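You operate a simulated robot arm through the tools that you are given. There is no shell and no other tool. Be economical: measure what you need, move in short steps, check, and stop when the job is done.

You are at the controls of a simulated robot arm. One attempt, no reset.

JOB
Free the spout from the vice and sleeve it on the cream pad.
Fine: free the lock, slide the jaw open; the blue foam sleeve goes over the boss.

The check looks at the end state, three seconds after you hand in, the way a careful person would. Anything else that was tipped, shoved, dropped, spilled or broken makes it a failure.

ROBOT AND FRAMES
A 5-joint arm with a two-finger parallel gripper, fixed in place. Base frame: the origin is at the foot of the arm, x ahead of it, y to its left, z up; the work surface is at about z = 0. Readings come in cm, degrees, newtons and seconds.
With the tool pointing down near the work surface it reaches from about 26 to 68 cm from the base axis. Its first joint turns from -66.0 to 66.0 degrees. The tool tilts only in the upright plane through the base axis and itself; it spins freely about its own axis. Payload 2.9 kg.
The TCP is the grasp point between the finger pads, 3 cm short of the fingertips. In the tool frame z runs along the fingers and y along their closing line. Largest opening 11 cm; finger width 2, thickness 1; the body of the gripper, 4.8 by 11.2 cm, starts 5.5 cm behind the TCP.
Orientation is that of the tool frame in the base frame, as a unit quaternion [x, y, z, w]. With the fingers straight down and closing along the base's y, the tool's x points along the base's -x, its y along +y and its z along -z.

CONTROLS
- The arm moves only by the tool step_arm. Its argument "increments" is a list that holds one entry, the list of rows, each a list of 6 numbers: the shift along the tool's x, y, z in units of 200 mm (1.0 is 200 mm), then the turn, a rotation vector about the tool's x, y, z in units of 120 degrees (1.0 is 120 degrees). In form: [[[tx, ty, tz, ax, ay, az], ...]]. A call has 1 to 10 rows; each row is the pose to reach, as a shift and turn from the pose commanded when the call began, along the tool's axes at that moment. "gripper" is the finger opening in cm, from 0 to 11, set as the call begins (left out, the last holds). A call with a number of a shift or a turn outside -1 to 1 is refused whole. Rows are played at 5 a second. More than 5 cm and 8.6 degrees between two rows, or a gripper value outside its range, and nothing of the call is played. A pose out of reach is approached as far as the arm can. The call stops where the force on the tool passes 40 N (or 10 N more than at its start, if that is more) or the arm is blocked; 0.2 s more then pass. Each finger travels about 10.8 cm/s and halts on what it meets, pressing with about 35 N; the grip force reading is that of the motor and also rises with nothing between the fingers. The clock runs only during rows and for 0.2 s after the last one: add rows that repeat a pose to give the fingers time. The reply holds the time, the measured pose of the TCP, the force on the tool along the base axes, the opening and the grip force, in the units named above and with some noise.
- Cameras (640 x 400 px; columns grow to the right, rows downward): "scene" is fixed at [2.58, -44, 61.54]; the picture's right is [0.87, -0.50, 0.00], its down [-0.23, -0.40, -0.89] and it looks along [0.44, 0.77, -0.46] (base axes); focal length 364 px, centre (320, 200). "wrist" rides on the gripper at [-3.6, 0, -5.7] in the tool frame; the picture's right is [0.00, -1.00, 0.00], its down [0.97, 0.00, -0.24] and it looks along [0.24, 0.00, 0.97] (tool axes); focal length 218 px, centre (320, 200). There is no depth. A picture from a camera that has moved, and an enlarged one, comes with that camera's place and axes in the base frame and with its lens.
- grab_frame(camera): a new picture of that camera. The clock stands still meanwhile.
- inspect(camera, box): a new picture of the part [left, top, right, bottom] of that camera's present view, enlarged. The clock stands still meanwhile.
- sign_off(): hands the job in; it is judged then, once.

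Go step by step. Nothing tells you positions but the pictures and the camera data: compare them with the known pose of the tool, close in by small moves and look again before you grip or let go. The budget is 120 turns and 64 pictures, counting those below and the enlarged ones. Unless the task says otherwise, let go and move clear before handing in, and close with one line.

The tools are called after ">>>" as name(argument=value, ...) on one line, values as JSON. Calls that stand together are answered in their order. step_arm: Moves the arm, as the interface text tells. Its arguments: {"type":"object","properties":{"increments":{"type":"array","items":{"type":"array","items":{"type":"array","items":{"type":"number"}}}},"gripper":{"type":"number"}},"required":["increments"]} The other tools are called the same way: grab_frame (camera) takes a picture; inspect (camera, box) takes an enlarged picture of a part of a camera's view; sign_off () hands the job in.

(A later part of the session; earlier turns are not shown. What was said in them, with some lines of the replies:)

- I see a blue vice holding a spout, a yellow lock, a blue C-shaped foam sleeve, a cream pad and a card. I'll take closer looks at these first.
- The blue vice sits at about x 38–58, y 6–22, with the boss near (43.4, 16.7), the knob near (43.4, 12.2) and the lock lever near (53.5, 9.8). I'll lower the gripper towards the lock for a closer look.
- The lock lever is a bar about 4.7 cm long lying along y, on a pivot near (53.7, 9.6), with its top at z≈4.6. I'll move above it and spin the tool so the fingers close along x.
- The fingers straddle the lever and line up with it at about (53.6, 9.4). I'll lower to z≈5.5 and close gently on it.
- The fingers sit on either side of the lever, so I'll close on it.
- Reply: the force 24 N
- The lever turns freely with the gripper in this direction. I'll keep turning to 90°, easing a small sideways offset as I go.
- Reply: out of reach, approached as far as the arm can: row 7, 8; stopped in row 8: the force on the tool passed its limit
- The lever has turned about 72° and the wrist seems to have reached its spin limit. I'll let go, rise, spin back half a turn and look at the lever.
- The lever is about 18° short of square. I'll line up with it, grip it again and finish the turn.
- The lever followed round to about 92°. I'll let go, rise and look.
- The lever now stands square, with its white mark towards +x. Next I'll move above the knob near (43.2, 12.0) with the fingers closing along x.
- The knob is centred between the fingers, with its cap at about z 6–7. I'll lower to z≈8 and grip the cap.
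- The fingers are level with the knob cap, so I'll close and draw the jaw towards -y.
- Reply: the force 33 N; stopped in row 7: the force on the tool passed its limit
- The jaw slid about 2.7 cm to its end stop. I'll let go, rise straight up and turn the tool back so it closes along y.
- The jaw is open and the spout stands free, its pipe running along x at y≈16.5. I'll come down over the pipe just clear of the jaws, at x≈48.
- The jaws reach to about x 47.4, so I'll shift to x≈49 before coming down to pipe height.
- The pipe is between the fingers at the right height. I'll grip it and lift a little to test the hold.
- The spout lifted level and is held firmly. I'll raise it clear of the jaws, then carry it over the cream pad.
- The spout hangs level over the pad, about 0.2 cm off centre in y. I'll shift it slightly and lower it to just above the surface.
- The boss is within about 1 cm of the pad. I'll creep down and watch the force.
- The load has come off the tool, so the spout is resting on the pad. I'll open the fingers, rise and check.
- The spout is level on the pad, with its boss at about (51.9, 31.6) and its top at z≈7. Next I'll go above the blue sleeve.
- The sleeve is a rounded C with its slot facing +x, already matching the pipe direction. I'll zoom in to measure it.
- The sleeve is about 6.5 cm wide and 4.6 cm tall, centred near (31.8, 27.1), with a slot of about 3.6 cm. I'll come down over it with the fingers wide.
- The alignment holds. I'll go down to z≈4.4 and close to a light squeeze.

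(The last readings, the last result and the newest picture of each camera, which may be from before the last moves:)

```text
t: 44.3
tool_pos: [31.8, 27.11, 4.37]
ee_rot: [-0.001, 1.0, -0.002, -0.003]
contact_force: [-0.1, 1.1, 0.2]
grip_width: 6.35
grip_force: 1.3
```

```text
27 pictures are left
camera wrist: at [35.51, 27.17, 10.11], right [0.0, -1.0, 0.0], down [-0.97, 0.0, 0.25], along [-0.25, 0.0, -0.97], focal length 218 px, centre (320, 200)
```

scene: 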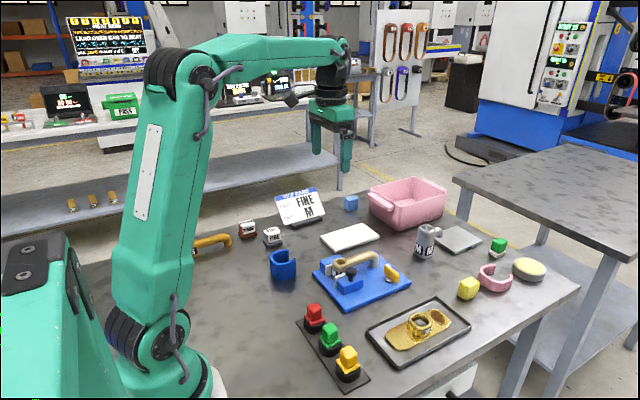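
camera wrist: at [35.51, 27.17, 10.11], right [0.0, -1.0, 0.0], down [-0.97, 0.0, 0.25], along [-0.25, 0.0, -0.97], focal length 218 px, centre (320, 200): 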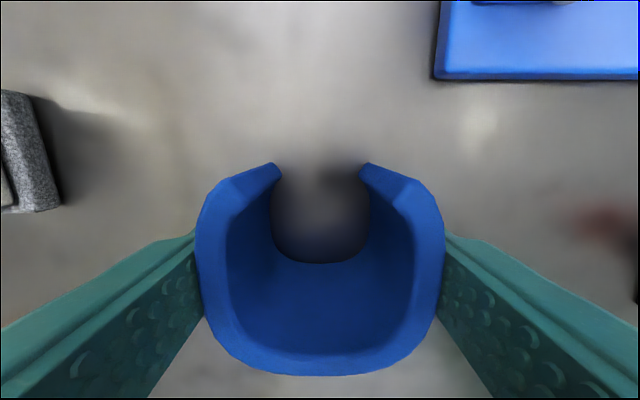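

The fingers touch the foam at 6.35 cm with barely any force. I'll tighten a little more and see how the foam responds.

>>> step_arm(increments=[[[0, 0, 0, 0, 0, 0], [0, 0, 0, 0, 0, 0]]], gripper=5.7)

>>> step_arm(increments=[[[0, 0, -0.04, 0, 0, 0], [0, 0, -0.08, 0, 0, 0], [0, 0, -0.12, 0, 0, 0]]])

>>> grab_frame(camera="wrist")

>>> inspect(camera="scene", box=[215, 190, 335, 300])

```text
t: 44.9
tool_pos: [31.82, 27.22, 4.31]
ee_rot: [-0.002, 1.0, -0.002, -0.002]
contact_force: [0.3, -0.8, 0.5]
grip_width: 6.27
grip_force: 35.5
```

```text
t: 45.7
tool_pos: [31.78, 27.02, 6.91]
ee_rot: [0.0, 1.0, -0.002, -0.003]
contact_force: [-0.1, 0.8, 0.5]
grip_width: 6.25
grip_force: 34.9
```

```text
26 pictures are left
camera wrist: at [35.52, 27.05, 12.52], right [0.0, -1.0, 0.0], down [-0.97, 0.0, 0.25], along [-0.25, 0.0, -0.97], focal length 218 px, centre (320, 200)
```

wrist: 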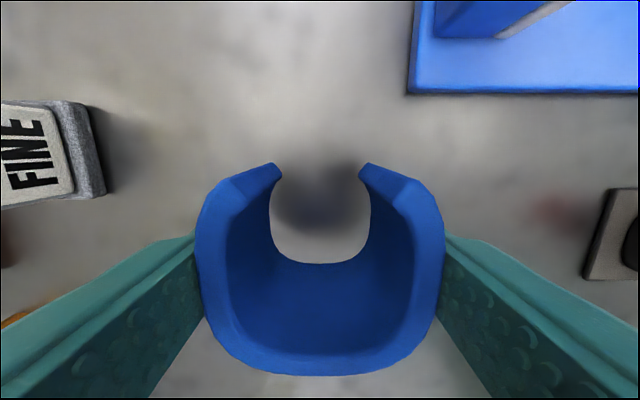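

```text
3.64 times, centred on (275, 245) of scene
camera zoom: at [2.58, -44.0, 61.54], right [0.87, -0.5, 0.0], down [-0.23, -0.4, -0.89], along [0.44, 0.77, -0.46], focal length 1323 px, centre (484, 36)
```

zoom: 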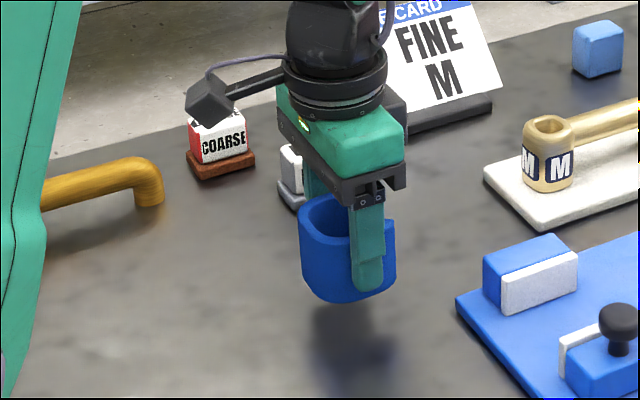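

The sleeve lifted cleanly, is held firmly and sits centred on the tool. I'll raise it and carry it above the boss at about (51.95, 31.6).

>>> step_arm(increments=[[[0, 0, -0.12, 0, 0, 0], [0, 0, -0.24, 0, 0, 0], [0, 0, -0.37, 0, 0, 0]]])

>>> step_arm(increments=[[[-0.12, 0.027, 0, 0, 0, 0], [-0.24, 0.054, 0, 0, 0, 0], [-0.36, 0.08, 0, 0, 0, 0], [-0.48, 0.108, 0, 0, 0, 0], [-0.6, 0.135, 0, 0, 0, 0], [-0.72, 0.16, 0, 0, 0, 0], [-0.84, 0.19, 0, 0, 0, 0], [-0.93, 0.21, 0, 0, 0, 0], [-1, 0.224, 0, 0, 0, 0]]])

>>> grab_frame(camera="wrist")

>>> inspect(camera="scene", box=[290, 160, 410, 270])

```text
t: 46.5
tool_pos: [31.81, 27.03, 13.94]
ee_rot: [-0.002, 1.0, -0.002, -0.003]
contact_force: [-0.9, 0.2, -0.4]
grip_width: 6.25
grip_force: 34.8
```

```text
t: 48.5
tool_pos: [51.94, 31.7, 13.94]
ee_rot: [-0.001, 1.0, -0.002, -0.004]
contact_force: [-0.2, -0.4, 0.5]
grip_width: 6.29
grip_force: 35.1
```

```text
24 pictures are left
camera wrist: at [55.76, 31.63, 19.64], right [0.0, -1.0, 0.0], down [-0.97, 0.0, 0.25], along [-0.25, 0.0, -0.97], focal length 218 px, centre (320, 200)
```

wrist: 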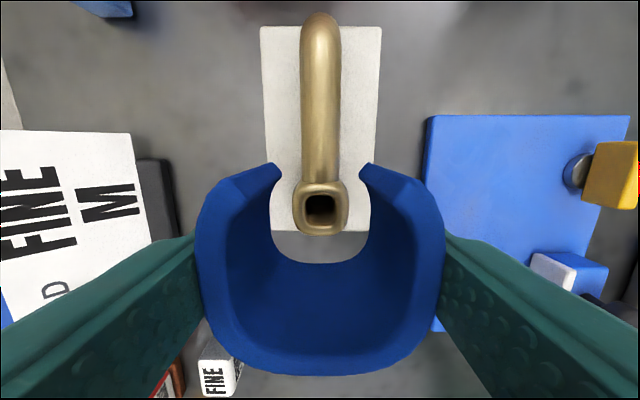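

```text
3.64 times, centred on (350, 215) of scene
camera zoom: at [2.58, -44.0, 61.54], right [0.87, -0.5, 0.0], down [-0.23, -0.4, -0.89], along [0.44, 0.77, -0.46], focal length 1323 px, centre (211, 146)
```

zoom: 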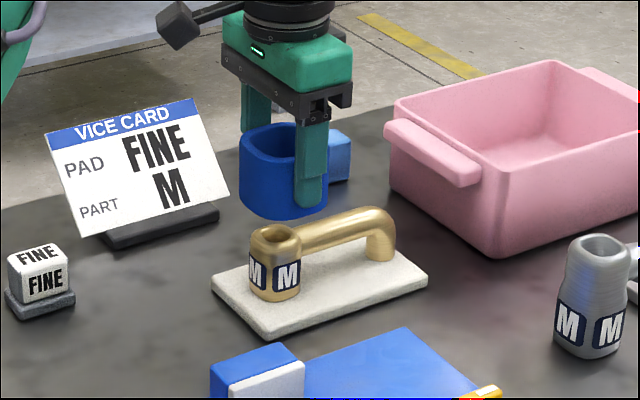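

The slot lines up with the pipe and the sleeve is centred over the boss. I'll lower it until it just starts over the rim and check.

>>> step_arm(increments=[[[0, 0, 0.05, 0, 0, 0], [0, 0, 0.1, 0, 0, 0], [0, 0, 0.14, 0, 0, 0], [0, 0, 0.17, 0, 0, 0]]])

>>> grab_frame(camera="wrist")

>>> inspect(camera="scene", box=[300, 180, 400, 260])

```text
t: 49.5
tool_pos: [51.94, 31.7, 11.0]
ee_rot: [-0.001, 1.0, -0.001, -0.001]
contact_force: [-6.7, -4.2, 22.6]
grip_width: 6.26
grip_force: 34.7
```

```text
22 pictures are left
camera wrist: at [55.67, 31.79, 16.67], right [0.0, -1.0, 0.0], down [-0.97, 0.0, 0.24], along [-0.24, 0.0, -0.97], focal length 218 px, centre (320, 200)
```

wrist: 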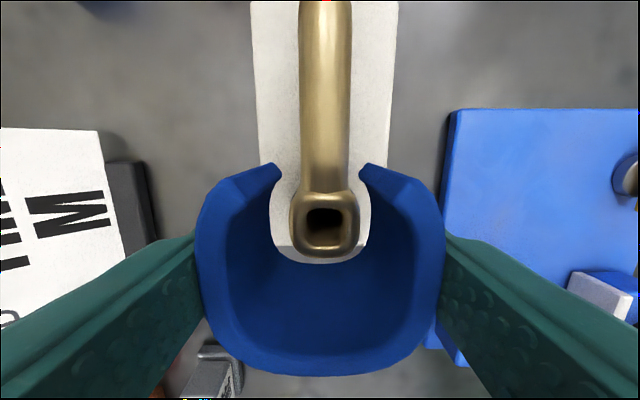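

```text
5.00 times, centred on (350, 220) of scene
camera zoom: at [2.56, -44.01, 61.53], right [0.87, -0.5, 0.0], down [-0.23, -0.4, -0.89], along [0.44, 0.77, -0.46], focal length 1819 px, centre (170, 100)
```

zoom: 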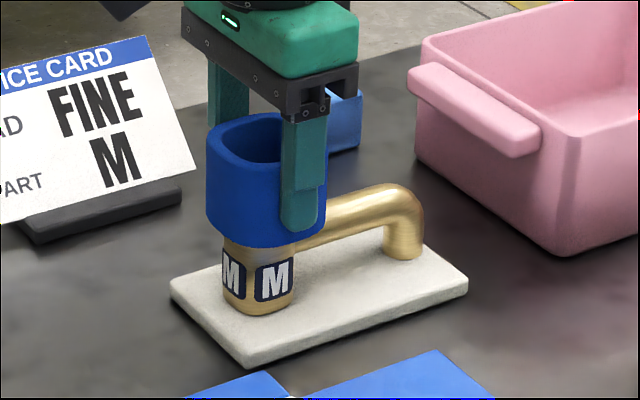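

There's light contact: the boss rim touches the sleeve's back and right (-y) edge. I'll lift slightly, shift 0.4 cm in -x and 0.2 cm in -y, and try again gently.

>>> step_arm(increments=[[[0, 0, -0.03, 0, 0, 0], [0, 0, -0.06, 0, 0, 0], [0.02, -0.009, -0.06, 0, 0, 0], [0.02, -0.009, -0.06, 0, 0, 0]]])

>>> grab_frame(camera="wrist")

```text
t: 50.5
tool_pos: [51.52, 31.48, 12.03]
ee_rot: [-0.001, 1.0, -0.002, -0.004]
contact_force: [0.9, 0.2, -0.1]
grip_width: 6.27
grip_force: 34.9
```

```text
20 pictures are left
camera wrist: at [55.23, 31.56, 17.53], right [0.0, -1.0, 0.0], down [-0.97, 0.0, 0.25], along [-0.25, 0.0, -0.97], focal length 218 px, centre (320, 200)
```

wrist: 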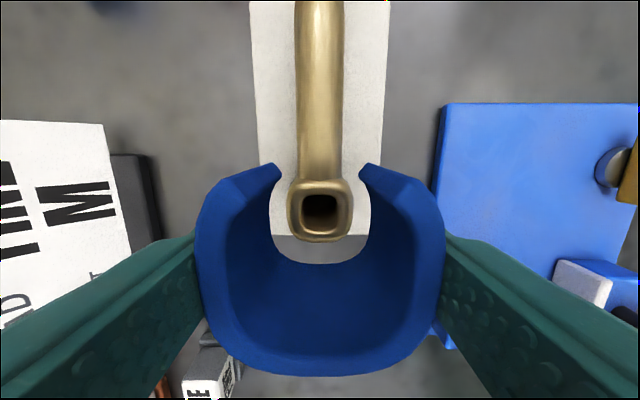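

The boss hasn't moved, and it now sits centred in the opening. I'll lower again in small steps.

>>> step_arm(increments=[[[0, 0, 0.03, 0, 0, 0], [0, 0, 0.05, 0, 0, 0], [0, 0, 0.07, 0, 0, 0], [0, 0, 0.085, 0, 0, 0]]])

>>> grab_frame(camera="wrist")

```text
t: 51.5
tool_pos: [51.29, 31.37, 10.22]
ee_rot: [-0.002, 1.0, -0.002, -0.003]
contact_force: [-0.1, -0.2, -0.3]
grip_width: 6.26
grip_force: 34.8
```

```text
19 pictures are left
camera wrist: at [55.08, 31.47, 15.83], right [0.0, -1.0, 0.0], down [-0.97, 0.0, 0.25], along [-0.25, 0.0, -0.97], focal length 218 px, centre (320, 200)
```

wrist: 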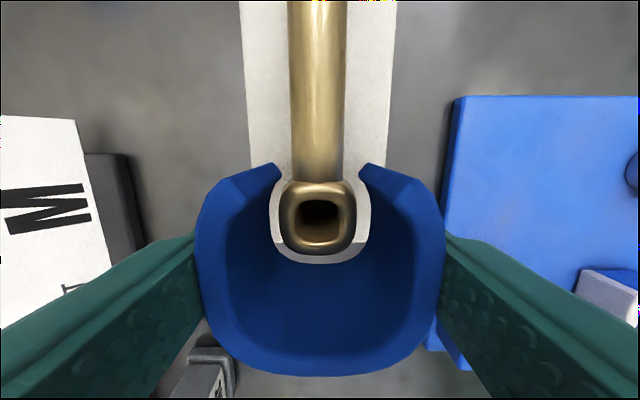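

The sleeve is over the rim with no contact. I'll nudge 0.1 cm in +y to centre the slot on the pipe and keep lowering.

>>> step_arm(increments=[[[0, 0.005, 0.02, 0, 0, 0], [0, 0.005, 0.05, 0, 0, 0], [0, 0.005, 0.08, 0, 0, 0], [0, 0.005, 0.11, 0, 0, 0]]])

>>> grab_frame(camera="wrist")

>>> inspect(camera="scene", box=[300, 180, 400, 260])

```text
t: 52.5
tool_pos: [51.45, 31.51, 7.75]
ee_rot: [0.0, 1.0, -0.002, -0.004]
contact_force: [0.2, -0.9, -0.4]
grip_width: 6.27
grip_force: 34.3
```

```text
18 pictures are left
camera wrist: at [55.12, 31.59, 13.48], right [0.0, -1.0, 0.0], down [-0.97, 0.0, 0.25], along [-0.25, 0.0, -0.97], focal length 218 px, centre (320, 200)
```

wrist: 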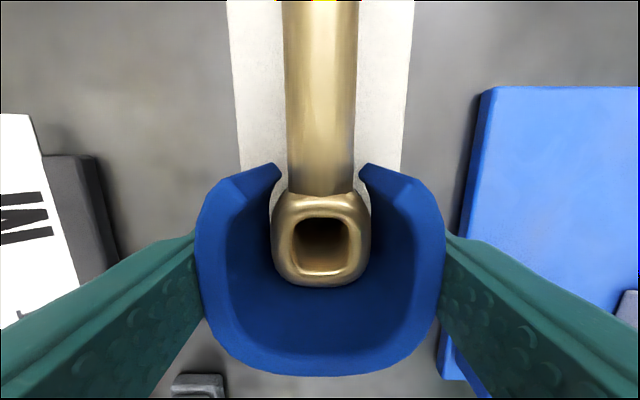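

```text
5.00 times, centred on (350, 220) of scene
camera zoom: at [2.58, -44.0, 61.54], right [0.87, -0.5, 0.0], down [-0.23, -0.4, -0.89], along [0.44, 0.77, -0.46], focal length 1819 px, centre (170, 100)
```

zoom: 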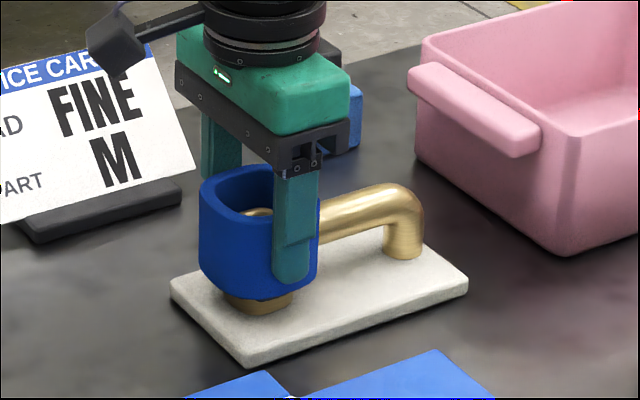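

The sleeve is well over the boss with no force reading. I'll lower it to just above the pad and then creep to contact.

>>> step_arm(increments=[[[0, 0, 0.03, 0, 0, 0], [0, 0, 0.06, 0, 0, 0], [0, 0, 0.085, 0, 0, 0], [0, 0, 0.095, 0, 0, 0]]])

>>> step_arm(increments=[[[0, 0, 0.005, 0, 0, 0], [0, 0, 0.01, 0, 0, 0]]])

>>> inspect(camera="scene", box=[310, 200, 390, 260])

```text
t: 53.5
tool_pos: [51.42, 31.49, 6.01]
ee_rot: [-0.001, 1.0, -0.002, -0.004]
contact_force: [0.6, -0.1, -0.1]
grip_width: 6.29
grip_force: 35.3
```

```text
t: 54.1
tool_pos: [51.39, 31.41, 5.9]
ee_rot: [-0.001, 1.0, -0.001, -0.004]
contact_force: [-0.2, 0.1, -0.8]
grip_width: 6.27
grip_force: 35.1
```

```text
6.67 times, centred on (350, 230) of scene
camera zoom: at [2.58, -44.0, 61.54], right [0.87, -0.5, 0.0], down [-0.23, -0.4, -0.89], along [0.44, 0.77, -0.46], focal length 2426 px, centre (120, 0)
```

zoom: 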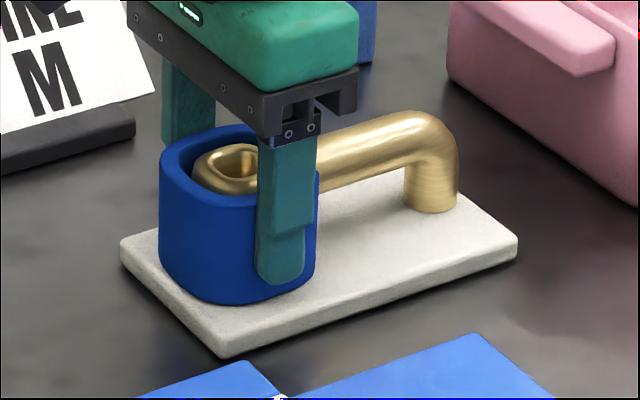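

It's nearly seated. I'll shift 0.3 cm in +x to centre it better on the boss and pad, then creep down to contact.

>>> step_arm(increments=[[[-0.008, 0, 0, 0, 0, 0], [-0.015, 0.002, 0, 0, 0, 0], [-0.015, 0.002, 0.006, 0, 0, 0], [-0.015, 0.002, 0.012, 0, 0, 0]]])

>>> step_arm(increments=[[[0, 0, 0.005, 0, 0, 0], [0, 0, 0.01, 0, 0, 0]]])

```text
t: 55.1
tool_pos: [51.69, 31.54, 5.81]
ee_rot: [-0.001, 1.0, -0.002, -0.003]
contact_force: [-2.9, -1.3, 8.0]
grip_width: 6.27
grip_force: 35.1
```

```text
t: 55.7
tool_pos: [51.69, 31.47, 5.68]
ee_rot: [0.0, 1.0, -0.001, -0.001]
contact_force: [-7.9, -7.4, 30.9]
grip_width: 6.27
grip_force: 34.6
```

It's firmly in contact. I'll ease off the pressure, check the seating and then open.

>>> step_arm(increments=[[[0, 0, -0.01, 0, 0, 0], [0, 0, -0.01, 0, 0, 0]]])

>>> inspect(camera="scene", box=[310, 200, 390, 260])

>>> grab_frame(camera="wrist")

```text
t: 56.3
tool_pos: [51.73, 31.52, 5.75]
ee_rot: [0.0, 1.0, -0.001, -0.002]
contact_force: [4.7, -3.9, 16.8]
grip_width: 6.26
grip_force: 34.6
```

```text
6.67 times, centred on (350, 230) of scene
camera zoom: at [2.56, -44.0, 61.53], right [0.87, -0.5, 0.0], down [-0.23, -0.4, -0.89], along [0.44, 0.77, -0.46], focal length 2426 px, centre (120, 0)
```

zoom: 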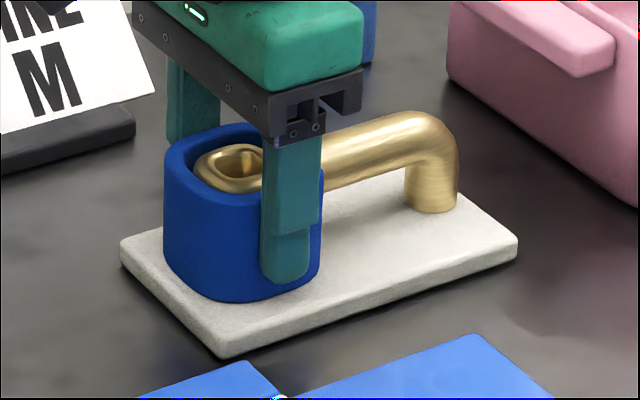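

```text
14 pictures are left
camera wrist: at [55.43, 31.63, 11.41], right [0.0, -1.0, 0.0], down [-0.97, 0.0, 0.24], along [-0.24, 0.0, -0.97], focal length 218 px, centre (320, 200)
```

wrist: 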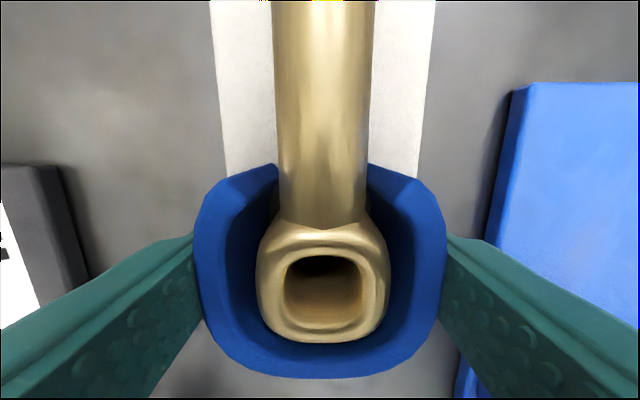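

The sleeve is seated on the pad around the boss, with the pipe passing through its slot. I'll open the fingers and rise straight up.

>>> step_arm(increments=[[[0, 0, 0, 0, 0, 0], [0, 0, 0, 0, 0, 0], [0, 0, 0, 0, 0, 0]]], gripper=8.5)

>>> step_arm(increments=[[[0, 0, -0.1, 0, 0, 0], [0, 0, -0.2, 0, 0, 0], [0, 0, -0.35, 0, 0, 0], [0.1, 0, -0.5, 0, 0, 0], [0.2, 0, -0.6, 0, 0, 0]]])

>>> grab_frame(camera="wrist")

>>> inspect(camera="scene", box=[310, 190, 400, 260])

>>> grab_frame(camera="scene")

```text
t: 57.1
tool_pos: [51.66, 31.71, 5.68]
ee_rot: [-0.001, 1.0, -0.002, -0.003]
contact_force: [-0.6, 0.7, 0.7]
grip_width: 8.48
grip_force: 0.1
```

```text
t: 58.3
tool_pos: [47.64, 31.64, 17.78]
ee_rot: [-0.001, 1.0, -0.001, -0.002]
contact_force: [-0.2, -0.2, 0.4]
grip_width: 8.49
grip_force: 0.1
```

```text
13 pictures are left
camera wrist: at [51.37, 31.58, 23.49], right [0.0, -1.0, 0.0], down [-0.97, 0.0, 0.25], along [-0.25, 0.0, -0.97], focal length 218 px, centre (320, 200)
```

wrist: 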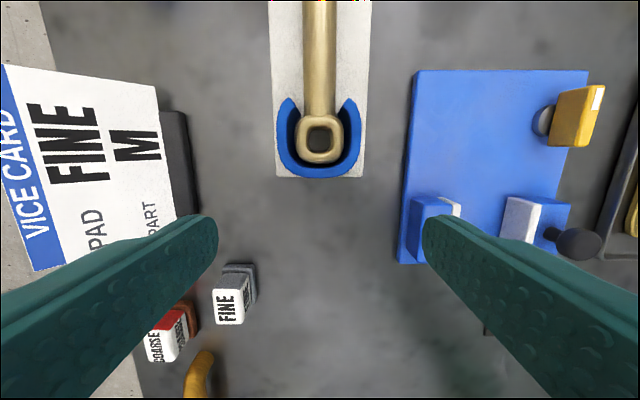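

```text
5.71 times, centred on (355, 225) of scene
camera zoom: at [2.58, -44.0, 61.54], right [0.87, -0.5, 0.0], down [-0.23, -0.4, -0.89], along [0.44, 0.77, -0.46], focal length 2079 px, centre (120, 57)
```

zoom: 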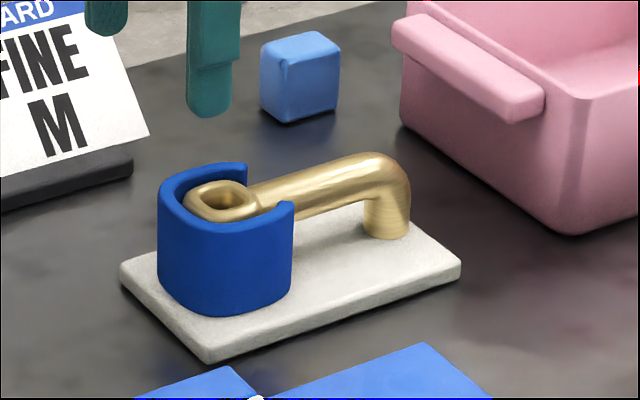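

```text
11 pictures are left
```

scene: 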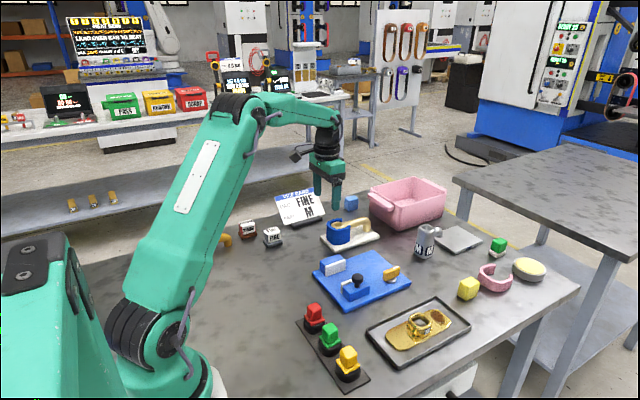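

The spout is upright on the cream pad with the blue sleeve fully down over its boss. The vice is open, nothing else has moved, and the gripper is clear, so I'm handing in.

>>> sign_off()

```text
The job is handed in.
```

The spout is out of the vice and standing on the cream pad with the blue foam sleeve over its boss; I've handed the job in.
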